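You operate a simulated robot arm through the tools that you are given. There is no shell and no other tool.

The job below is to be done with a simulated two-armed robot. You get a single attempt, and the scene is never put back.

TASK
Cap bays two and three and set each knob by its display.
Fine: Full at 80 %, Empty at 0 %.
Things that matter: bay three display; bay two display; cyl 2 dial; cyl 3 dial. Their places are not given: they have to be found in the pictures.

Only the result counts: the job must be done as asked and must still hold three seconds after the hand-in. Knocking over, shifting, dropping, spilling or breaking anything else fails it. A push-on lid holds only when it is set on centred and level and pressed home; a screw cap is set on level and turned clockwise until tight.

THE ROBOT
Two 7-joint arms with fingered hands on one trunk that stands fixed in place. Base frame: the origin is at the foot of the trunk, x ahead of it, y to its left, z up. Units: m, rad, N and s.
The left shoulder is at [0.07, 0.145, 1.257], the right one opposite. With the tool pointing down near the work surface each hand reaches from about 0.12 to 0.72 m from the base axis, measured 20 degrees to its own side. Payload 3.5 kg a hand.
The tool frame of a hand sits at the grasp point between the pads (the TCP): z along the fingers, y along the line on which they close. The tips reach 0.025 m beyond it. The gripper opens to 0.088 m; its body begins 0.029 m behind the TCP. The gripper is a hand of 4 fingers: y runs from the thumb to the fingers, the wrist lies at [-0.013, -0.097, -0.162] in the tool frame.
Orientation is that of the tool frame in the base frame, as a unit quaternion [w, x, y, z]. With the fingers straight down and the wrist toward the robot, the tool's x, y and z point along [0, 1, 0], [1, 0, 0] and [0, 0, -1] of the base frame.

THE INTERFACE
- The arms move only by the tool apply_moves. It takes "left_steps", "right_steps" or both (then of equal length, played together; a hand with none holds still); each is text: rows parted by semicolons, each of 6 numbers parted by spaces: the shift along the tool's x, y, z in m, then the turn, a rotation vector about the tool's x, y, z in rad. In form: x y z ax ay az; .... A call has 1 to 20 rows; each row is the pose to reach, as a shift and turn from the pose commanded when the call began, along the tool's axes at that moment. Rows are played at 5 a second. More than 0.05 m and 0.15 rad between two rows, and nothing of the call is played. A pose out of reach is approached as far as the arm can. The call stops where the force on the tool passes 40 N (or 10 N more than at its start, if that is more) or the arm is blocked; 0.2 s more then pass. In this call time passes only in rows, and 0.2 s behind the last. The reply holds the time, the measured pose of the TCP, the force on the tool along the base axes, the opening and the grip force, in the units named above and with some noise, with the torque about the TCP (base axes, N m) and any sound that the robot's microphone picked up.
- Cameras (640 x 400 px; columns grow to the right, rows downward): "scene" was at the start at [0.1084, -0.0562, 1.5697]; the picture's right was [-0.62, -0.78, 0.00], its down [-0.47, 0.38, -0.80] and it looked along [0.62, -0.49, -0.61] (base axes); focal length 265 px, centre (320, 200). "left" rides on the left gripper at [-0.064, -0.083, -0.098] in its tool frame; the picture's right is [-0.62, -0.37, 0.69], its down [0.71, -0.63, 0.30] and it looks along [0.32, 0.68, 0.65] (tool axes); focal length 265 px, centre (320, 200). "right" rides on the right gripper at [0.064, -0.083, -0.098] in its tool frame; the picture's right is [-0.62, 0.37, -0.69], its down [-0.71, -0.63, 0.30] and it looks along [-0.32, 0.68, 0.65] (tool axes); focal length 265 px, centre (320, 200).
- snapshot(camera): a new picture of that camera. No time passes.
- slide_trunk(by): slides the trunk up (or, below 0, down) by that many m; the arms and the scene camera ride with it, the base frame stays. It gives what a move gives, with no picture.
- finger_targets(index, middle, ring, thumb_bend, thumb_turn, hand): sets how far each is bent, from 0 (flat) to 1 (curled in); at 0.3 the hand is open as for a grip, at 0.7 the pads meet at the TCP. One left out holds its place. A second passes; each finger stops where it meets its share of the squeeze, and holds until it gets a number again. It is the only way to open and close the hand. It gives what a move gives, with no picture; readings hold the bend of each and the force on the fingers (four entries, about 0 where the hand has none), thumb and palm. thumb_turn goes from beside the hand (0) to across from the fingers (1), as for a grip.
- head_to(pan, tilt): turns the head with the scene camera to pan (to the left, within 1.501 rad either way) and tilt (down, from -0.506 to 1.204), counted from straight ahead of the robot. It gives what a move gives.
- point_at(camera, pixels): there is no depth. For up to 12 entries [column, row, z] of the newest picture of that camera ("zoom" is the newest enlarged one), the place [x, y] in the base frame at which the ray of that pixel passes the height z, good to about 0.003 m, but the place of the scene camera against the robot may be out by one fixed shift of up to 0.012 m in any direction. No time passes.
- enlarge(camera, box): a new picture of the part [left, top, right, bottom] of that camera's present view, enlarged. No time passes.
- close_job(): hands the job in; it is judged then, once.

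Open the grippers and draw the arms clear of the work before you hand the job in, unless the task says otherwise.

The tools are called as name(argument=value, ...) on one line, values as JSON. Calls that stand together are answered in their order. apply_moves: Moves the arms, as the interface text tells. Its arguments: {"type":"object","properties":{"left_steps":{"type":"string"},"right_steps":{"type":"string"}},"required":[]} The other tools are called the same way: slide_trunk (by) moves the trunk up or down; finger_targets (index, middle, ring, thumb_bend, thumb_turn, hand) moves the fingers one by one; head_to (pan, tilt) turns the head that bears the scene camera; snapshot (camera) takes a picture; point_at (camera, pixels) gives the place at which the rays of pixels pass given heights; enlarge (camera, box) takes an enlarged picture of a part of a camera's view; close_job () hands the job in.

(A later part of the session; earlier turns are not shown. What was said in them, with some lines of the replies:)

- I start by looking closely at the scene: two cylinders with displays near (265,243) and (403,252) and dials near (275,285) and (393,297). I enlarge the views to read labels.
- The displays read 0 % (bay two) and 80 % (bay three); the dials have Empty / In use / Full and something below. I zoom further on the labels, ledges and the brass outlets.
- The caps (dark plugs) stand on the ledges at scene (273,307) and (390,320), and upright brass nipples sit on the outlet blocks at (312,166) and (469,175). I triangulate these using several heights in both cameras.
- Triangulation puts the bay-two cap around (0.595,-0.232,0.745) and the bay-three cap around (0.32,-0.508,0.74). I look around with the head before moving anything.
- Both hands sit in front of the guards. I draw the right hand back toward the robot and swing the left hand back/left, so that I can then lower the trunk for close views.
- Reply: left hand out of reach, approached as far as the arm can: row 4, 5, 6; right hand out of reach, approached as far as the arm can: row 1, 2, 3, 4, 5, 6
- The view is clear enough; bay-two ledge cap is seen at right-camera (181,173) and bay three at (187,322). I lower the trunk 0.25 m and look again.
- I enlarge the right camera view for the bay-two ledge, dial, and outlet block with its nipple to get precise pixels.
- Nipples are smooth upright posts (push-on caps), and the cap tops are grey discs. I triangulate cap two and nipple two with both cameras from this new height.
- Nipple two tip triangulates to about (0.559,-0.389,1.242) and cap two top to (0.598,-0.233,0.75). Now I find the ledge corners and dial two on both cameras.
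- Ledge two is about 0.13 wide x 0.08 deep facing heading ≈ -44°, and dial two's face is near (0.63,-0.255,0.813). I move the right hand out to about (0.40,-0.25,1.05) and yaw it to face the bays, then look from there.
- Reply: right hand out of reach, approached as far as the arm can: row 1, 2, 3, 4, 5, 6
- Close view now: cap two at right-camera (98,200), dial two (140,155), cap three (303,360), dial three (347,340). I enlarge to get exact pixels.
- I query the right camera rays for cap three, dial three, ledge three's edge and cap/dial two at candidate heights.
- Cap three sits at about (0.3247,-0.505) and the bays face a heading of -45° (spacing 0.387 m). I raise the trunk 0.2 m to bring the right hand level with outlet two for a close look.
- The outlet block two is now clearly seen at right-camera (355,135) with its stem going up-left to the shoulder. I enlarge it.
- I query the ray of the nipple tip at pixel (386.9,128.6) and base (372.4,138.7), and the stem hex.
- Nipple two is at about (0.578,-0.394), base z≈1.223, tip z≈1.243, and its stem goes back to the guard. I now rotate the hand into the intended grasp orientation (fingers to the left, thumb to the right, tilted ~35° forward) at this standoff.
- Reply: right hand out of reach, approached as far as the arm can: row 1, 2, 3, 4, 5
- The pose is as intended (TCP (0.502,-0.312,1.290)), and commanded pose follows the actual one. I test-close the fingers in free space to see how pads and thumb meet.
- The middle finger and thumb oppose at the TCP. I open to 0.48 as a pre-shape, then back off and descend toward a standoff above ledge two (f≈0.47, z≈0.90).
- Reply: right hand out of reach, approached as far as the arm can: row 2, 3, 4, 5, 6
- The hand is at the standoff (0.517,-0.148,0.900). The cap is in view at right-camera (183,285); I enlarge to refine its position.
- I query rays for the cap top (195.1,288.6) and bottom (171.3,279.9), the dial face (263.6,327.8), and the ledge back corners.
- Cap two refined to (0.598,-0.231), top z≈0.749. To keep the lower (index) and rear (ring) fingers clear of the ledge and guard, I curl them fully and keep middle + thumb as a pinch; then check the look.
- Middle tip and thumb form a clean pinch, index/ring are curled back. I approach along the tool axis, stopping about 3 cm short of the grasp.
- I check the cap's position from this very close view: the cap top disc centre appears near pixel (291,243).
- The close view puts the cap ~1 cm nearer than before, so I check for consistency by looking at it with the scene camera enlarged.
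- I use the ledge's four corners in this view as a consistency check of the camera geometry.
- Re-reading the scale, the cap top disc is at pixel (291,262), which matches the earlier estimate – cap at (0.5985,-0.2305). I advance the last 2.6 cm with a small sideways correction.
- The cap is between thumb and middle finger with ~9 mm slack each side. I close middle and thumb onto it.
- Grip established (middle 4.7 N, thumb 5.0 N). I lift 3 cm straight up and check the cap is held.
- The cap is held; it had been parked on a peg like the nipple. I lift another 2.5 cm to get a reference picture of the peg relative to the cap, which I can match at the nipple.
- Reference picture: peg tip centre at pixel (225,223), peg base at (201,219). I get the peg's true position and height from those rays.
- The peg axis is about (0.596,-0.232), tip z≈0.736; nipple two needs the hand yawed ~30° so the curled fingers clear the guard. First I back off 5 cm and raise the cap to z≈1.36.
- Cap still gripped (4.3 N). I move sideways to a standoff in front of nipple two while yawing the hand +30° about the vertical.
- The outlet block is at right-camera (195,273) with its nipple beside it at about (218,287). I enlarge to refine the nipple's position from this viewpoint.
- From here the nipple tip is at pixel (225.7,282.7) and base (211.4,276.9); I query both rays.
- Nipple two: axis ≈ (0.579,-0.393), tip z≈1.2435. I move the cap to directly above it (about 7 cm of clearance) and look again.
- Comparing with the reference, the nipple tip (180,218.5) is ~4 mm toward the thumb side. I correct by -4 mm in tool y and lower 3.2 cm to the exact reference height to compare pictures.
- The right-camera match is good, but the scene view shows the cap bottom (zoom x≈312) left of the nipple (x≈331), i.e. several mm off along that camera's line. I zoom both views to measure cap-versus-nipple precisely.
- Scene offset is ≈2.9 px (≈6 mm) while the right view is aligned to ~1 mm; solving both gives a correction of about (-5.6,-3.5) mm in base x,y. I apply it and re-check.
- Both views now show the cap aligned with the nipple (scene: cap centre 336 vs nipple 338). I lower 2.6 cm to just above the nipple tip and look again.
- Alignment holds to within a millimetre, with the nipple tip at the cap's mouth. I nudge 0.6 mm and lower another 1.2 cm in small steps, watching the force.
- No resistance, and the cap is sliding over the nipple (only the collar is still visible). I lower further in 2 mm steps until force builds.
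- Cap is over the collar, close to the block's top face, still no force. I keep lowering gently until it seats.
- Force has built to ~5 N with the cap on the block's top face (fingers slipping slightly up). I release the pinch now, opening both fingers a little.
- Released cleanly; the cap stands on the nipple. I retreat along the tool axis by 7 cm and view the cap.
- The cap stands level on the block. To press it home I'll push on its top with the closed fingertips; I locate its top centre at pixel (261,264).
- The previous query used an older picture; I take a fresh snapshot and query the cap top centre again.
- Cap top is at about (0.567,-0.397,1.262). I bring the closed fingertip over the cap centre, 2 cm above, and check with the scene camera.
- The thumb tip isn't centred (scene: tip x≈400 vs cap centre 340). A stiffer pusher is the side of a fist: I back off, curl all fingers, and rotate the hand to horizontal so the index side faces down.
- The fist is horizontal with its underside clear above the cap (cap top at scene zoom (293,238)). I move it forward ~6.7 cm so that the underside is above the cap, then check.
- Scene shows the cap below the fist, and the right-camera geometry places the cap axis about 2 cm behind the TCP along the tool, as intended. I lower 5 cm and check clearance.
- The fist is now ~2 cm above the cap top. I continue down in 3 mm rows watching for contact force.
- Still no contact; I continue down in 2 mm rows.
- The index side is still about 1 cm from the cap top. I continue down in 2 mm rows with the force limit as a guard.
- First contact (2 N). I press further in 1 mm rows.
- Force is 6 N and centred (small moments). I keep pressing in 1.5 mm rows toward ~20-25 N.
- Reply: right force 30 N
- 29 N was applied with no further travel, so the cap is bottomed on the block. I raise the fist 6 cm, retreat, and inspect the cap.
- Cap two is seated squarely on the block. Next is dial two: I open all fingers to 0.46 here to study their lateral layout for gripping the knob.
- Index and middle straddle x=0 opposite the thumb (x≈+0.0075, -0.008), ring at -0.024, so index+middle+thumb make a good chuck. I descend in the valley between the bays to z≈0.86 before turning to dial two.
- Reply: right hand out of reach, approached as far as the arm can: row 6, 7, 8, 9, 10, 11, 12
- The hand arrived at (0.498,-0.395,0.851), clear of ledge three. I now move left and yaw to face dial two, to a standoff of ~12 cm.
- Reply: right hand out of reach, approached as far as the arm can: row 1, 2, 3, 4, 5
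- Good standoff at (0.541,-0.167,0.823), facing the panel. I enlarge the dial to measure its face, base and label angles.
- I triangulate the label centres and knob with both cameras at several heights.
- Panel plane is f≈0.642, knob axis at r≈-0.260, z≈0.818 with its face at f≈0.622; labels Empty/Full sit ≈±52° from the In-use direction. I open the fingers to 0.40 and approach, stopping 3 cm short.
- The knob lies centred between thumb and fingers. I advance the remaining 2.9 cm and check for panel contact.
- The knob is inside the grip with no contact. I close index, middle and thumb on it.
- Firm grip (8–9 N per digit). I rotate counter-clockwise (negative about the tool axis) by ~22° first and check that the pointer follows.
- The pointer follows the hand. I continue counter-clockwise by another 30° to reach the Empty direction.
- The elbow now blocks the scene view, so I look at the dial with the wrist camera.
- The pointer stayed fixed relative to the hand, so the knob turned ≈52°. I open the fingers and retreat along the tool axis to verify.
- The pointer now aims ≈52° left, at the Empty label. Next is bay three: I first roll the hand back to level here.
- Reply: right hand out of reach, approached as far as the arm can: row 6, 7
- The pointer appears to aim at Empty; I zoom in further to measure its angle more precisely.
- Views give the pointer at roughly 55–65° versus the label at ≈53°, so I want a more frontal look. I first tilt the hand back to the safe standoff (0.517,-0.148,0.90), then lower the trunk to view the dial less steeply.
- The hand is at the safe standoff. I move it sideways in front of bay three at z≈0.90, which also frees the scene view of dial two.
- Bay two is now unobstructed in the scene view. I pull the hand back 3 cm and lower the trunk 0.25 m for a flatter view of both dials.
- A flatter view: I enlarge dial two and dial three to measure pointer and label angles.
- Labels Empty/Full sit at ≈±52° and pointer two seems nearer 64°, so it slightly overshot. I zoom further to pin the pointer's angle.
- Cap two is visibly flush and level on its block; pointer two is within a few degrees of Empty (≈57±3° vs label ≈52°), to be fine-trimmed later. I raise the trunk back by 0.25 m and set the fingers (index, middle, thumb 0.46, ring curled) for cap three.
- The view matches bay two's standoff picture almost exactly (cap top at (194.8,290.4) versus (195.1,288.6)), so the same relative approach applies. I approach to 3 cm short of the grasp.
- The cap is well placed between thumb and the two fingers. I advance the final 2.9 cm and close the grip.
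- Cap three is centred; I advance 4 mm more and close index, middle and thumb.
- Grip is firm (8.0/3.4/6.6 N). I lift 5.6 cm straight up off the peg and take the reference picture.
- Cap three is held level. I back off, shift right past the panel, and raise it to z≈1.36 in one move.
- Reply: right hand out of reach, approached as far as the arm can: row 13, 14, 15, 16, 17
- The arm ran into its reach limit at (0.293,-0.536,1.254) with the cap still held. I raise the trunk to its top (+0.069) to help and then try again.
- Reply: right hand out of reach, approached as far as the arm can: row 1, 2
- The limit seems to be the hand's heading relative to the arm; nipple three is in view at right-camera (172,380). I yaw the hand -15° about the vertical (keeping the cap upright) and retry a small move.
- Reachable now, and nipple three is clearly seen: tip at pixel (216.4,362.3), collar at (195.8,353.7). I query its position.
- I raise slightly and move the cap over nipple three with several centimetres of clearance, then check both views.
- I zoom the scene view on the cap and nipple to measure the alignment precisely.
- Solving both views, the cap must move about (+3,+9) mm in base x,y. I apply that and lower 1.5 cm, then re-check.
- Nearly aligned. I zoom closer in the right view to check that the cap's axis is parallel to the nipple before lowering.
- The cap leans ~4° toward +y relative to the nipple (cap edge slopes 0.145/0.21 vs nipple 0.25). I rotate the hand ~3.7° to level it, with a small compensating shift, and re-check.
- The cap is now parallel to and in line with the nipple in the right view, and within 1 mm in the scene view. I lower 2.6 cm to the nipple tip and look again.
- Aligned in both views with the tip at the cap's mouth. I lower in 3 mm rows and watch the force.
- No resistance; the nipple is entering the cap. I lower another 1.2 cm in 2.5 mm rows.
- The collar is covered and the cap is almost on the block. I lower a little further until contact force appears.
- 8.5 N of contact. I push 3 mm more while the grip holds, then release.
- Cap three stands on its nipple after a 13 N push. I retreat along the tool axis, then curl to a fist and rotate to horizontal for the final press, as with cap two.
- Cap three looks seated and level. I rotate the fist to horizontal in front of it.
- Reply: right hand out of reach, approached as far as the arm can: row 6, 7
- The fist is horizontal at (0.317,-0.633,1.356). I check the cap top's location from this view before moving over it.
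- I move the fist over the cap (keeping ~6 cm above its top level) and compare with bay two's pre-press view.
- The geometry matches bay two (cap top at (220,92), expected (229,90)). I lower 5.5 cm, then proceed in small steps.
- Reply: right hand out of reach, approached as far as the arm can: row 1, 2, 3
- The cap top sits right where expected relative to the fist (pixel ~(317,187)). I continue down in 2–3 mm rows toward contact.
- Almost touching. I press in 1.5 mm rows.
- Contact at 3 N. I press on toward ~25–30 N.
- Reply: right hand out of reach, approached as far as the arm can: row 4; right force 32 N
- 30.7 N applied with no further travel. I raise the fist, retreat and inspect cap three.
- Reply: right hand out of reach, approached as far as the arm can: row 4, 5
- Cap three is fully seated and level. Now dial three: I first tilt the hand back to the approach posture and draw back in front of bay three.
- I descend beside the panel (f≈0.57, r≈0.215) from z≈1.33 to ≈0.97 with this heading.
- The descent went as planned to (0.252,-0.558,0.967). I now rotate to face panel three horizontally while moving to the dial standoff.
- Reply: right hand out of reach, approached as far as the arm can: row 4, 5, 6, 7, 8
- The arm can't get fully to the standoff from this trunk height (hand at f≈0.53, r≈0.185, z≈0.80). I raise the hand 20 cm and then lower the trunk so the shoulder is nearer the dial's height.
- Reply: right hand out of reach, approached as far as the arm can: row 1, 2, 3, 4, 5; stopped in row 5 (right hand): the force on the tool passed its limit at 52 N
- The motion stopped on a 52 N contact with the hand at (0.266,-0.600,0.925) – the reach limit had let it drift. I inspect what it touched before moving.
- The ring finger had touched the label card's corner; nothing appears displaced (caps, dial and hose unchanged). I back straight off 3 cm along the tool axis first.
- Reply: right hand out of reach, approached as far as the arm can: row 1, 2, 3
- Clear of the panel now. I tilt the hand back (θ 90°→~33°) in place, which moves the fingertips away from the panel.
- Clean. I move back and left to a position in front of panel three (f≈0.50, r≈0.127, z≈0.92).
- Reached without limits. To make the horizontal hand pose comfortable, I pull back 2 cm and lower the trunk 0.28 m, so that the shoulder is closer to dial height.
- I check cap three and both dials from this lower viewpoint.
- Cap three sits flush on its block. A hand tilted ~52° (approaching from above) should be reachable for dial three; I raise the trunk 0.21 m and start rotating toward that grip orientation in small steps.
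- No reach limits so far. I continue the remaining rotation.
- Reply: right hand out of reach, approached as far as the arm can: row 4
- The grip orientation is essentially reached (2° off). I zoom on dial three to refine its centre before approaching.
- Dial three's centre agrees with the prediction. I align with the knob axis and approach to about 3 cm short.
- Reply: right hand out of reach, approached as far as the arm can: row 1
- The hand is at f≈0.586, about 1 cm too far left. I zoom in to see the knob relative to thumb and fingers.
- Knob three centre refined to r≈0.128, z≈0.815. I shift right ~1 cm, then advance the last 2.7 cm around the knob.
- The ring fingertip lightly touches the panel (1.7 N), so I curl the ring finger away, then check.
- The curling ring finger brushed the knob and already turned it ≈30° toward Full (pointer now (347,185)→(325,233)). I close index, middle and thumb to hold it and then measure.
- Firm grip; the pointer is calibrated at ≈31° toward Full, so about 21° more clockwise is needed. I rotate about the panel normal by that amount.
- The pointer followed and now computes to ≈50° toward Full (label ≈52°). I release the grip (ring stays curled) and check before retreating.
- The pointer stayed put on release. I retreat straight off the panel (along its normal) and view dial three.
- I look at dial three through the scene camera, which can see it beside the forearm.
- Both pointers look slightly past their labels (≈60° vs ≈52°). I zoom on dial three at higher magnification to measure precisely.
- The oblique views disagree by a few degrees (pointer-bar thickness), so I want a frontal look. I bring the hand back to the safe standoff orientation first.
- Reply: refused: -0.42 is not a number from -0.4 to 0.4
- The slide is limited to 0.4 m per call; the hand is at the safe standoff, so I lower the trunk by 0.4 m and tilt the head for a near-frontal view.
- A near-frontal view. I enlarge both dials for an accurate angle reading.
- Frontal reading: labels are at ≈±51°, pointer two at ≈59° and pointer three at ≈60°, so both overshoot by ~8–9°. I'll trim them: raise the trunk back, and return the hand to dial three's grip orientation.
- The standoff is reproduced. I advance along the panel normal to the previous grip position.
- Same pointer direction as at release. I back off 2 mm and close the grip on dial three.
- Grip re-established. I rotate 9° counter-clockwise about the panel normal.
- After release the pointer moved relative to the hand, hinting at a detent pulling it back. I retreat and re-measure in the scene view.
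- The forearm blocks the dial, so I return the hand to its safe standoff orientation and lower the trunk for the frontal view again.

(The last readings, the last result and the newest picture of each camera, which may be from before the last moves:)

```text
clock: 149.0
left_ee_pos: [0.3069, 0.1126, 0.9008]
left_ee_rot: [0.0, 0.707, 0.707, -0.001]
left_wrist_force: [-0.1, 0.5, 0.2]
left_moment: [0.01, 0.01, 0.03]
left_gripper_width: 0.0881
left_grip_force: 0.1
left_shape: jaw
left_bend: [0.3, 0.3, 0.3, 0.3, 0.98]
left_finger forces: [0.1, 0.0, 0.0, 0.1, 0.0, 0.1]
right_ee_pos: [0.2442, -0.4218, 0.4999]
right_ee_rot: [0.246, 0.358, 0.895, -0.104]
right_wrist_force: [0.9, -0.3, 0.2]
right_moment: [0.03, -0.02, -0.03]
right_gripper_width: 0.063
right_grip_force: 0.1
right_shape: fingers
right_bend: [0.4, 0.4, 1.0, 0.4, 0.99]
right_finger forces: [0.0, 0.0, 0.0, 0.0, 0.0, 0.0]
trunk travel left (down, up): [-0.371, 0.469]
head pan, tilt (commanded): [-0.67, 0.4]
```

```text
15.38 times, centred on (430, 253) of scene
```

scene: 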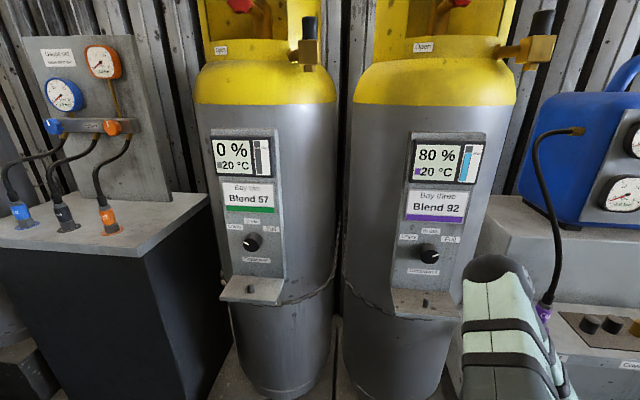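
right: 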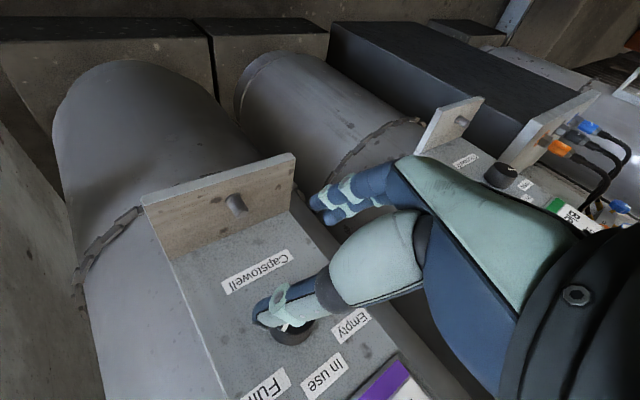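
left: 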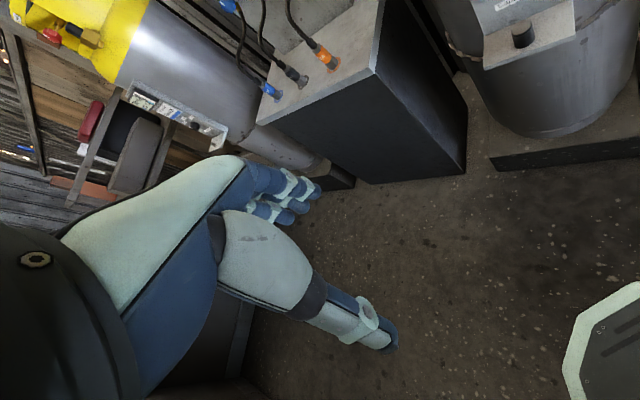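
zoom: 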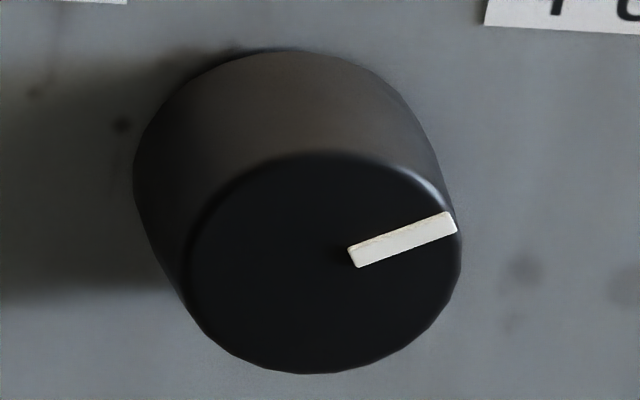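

The pointer is exactly where it was, so the knob has detents and both dials sit in their end detents: two on Empty, three on Full. I open the right hand fully and take final close looks at the caps and dials.

finger_targets(hand="right", index=0.3, middle=0.3, ring=0.3, thumb_bend=0.3)

enlarge(camera="scene", box=[280, 0, 350, 80])

enlarge(camera="scene", box=[490, 0, 570, 80])

enlarge(camera="scene", box=[200, 120, 480, 330])

```text
clock: 150.0
left_ee_pos: [0.3047, 0.1115, 0.9018]
left_ee_rot: [0.0, 0.707, 0.707, -0.001]
left_wrist_force: [0.2, -0.7, 0.3]
left_moment: [0.0, -0.03, 0.0]
left_gripper_width: 0.0878
left_grip_force: 0.0
left_shape: jaw
left_bend: [0.3, 0.3, 0.3, 0.3, 0.98]
left_finger forces: [0.1, 0.0, 0.1, 0.0, 0.1, 0.1]
right_ee_pos: [0.2436, -0.4219, 0.4981]
right_ee_rot: [0.247, 0.358, 0.894, -0.104]
right_wrist_force: [0.5, -0.4, 0.1]
right_moment: [0.0, -0.02, 0.01]
right_gripper_width: 0.0844
right_grip_force: 0.0
right_shape: fingers
right_bend: [0.3, 0.3, 0.3, 0.3, 0.98]
right_finger forces: [0.0, 0.0, 0.0, 0.1, 0.0, 0.0]
trunk travel left (down, up): [-0.371, 0.469]
head pan, tilt (commanded): [-0.67, 0.4]
```

```text
5.00 times, centred on (315, 40) of scene
```

zoom: 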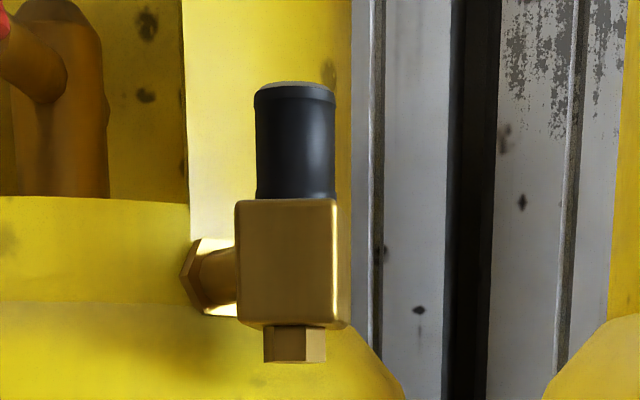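

```text
5.00 times, centred on (530, 40) of scene
```

zoom: 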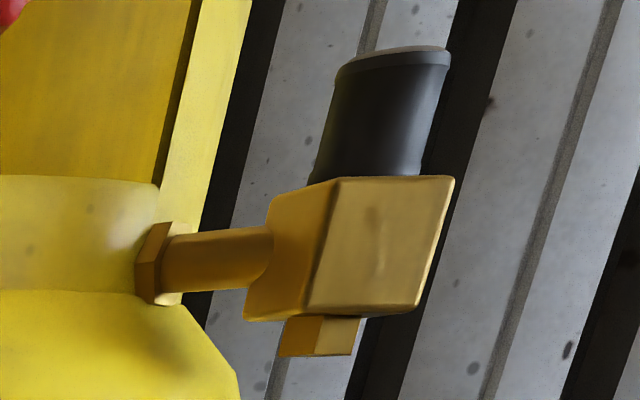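

```text
1.90 times, centred on (340, 225) of scene
```

zoom: 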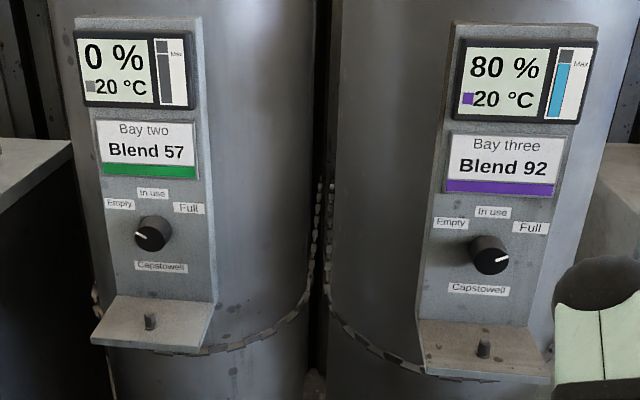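

Both caps sit flush and level. Dial two points to Empty (0 %) and dial three to Full (80 %). Both hands are open and well clear of the bays, so I hand the job in.

close_job()

```text
The job is handed in.
```

I capped bays two and three, set both knobs by their displays, and handed the job in. I have not seen the judged result.

| Bay | Display | Knob set to | Cap |
|---|---|---|---|
| Two | 0 % | Empty | Pushed onto the outlet post and pressed with about 29 N; flush and level |
| Three | 80 % | Full | Pushed onto the outlet post and pressed with about 31 N; flush and level |

- **Knob angle:** both pointers sit at about 60°, while the centres of the Empty and Full labels are at about 51°. I turned the bay three knob back by 9°, and it returned to exactly 60° when released. I took this to be a click-stop and left both knobs there.
- **Contact on bay three:** while repositioning, the right hand touched the corner of the bay three label card, and the move stopped at 52 N. Nothing looked shifted in the pictures afterwards.

Both hands are open and clear of the bays.
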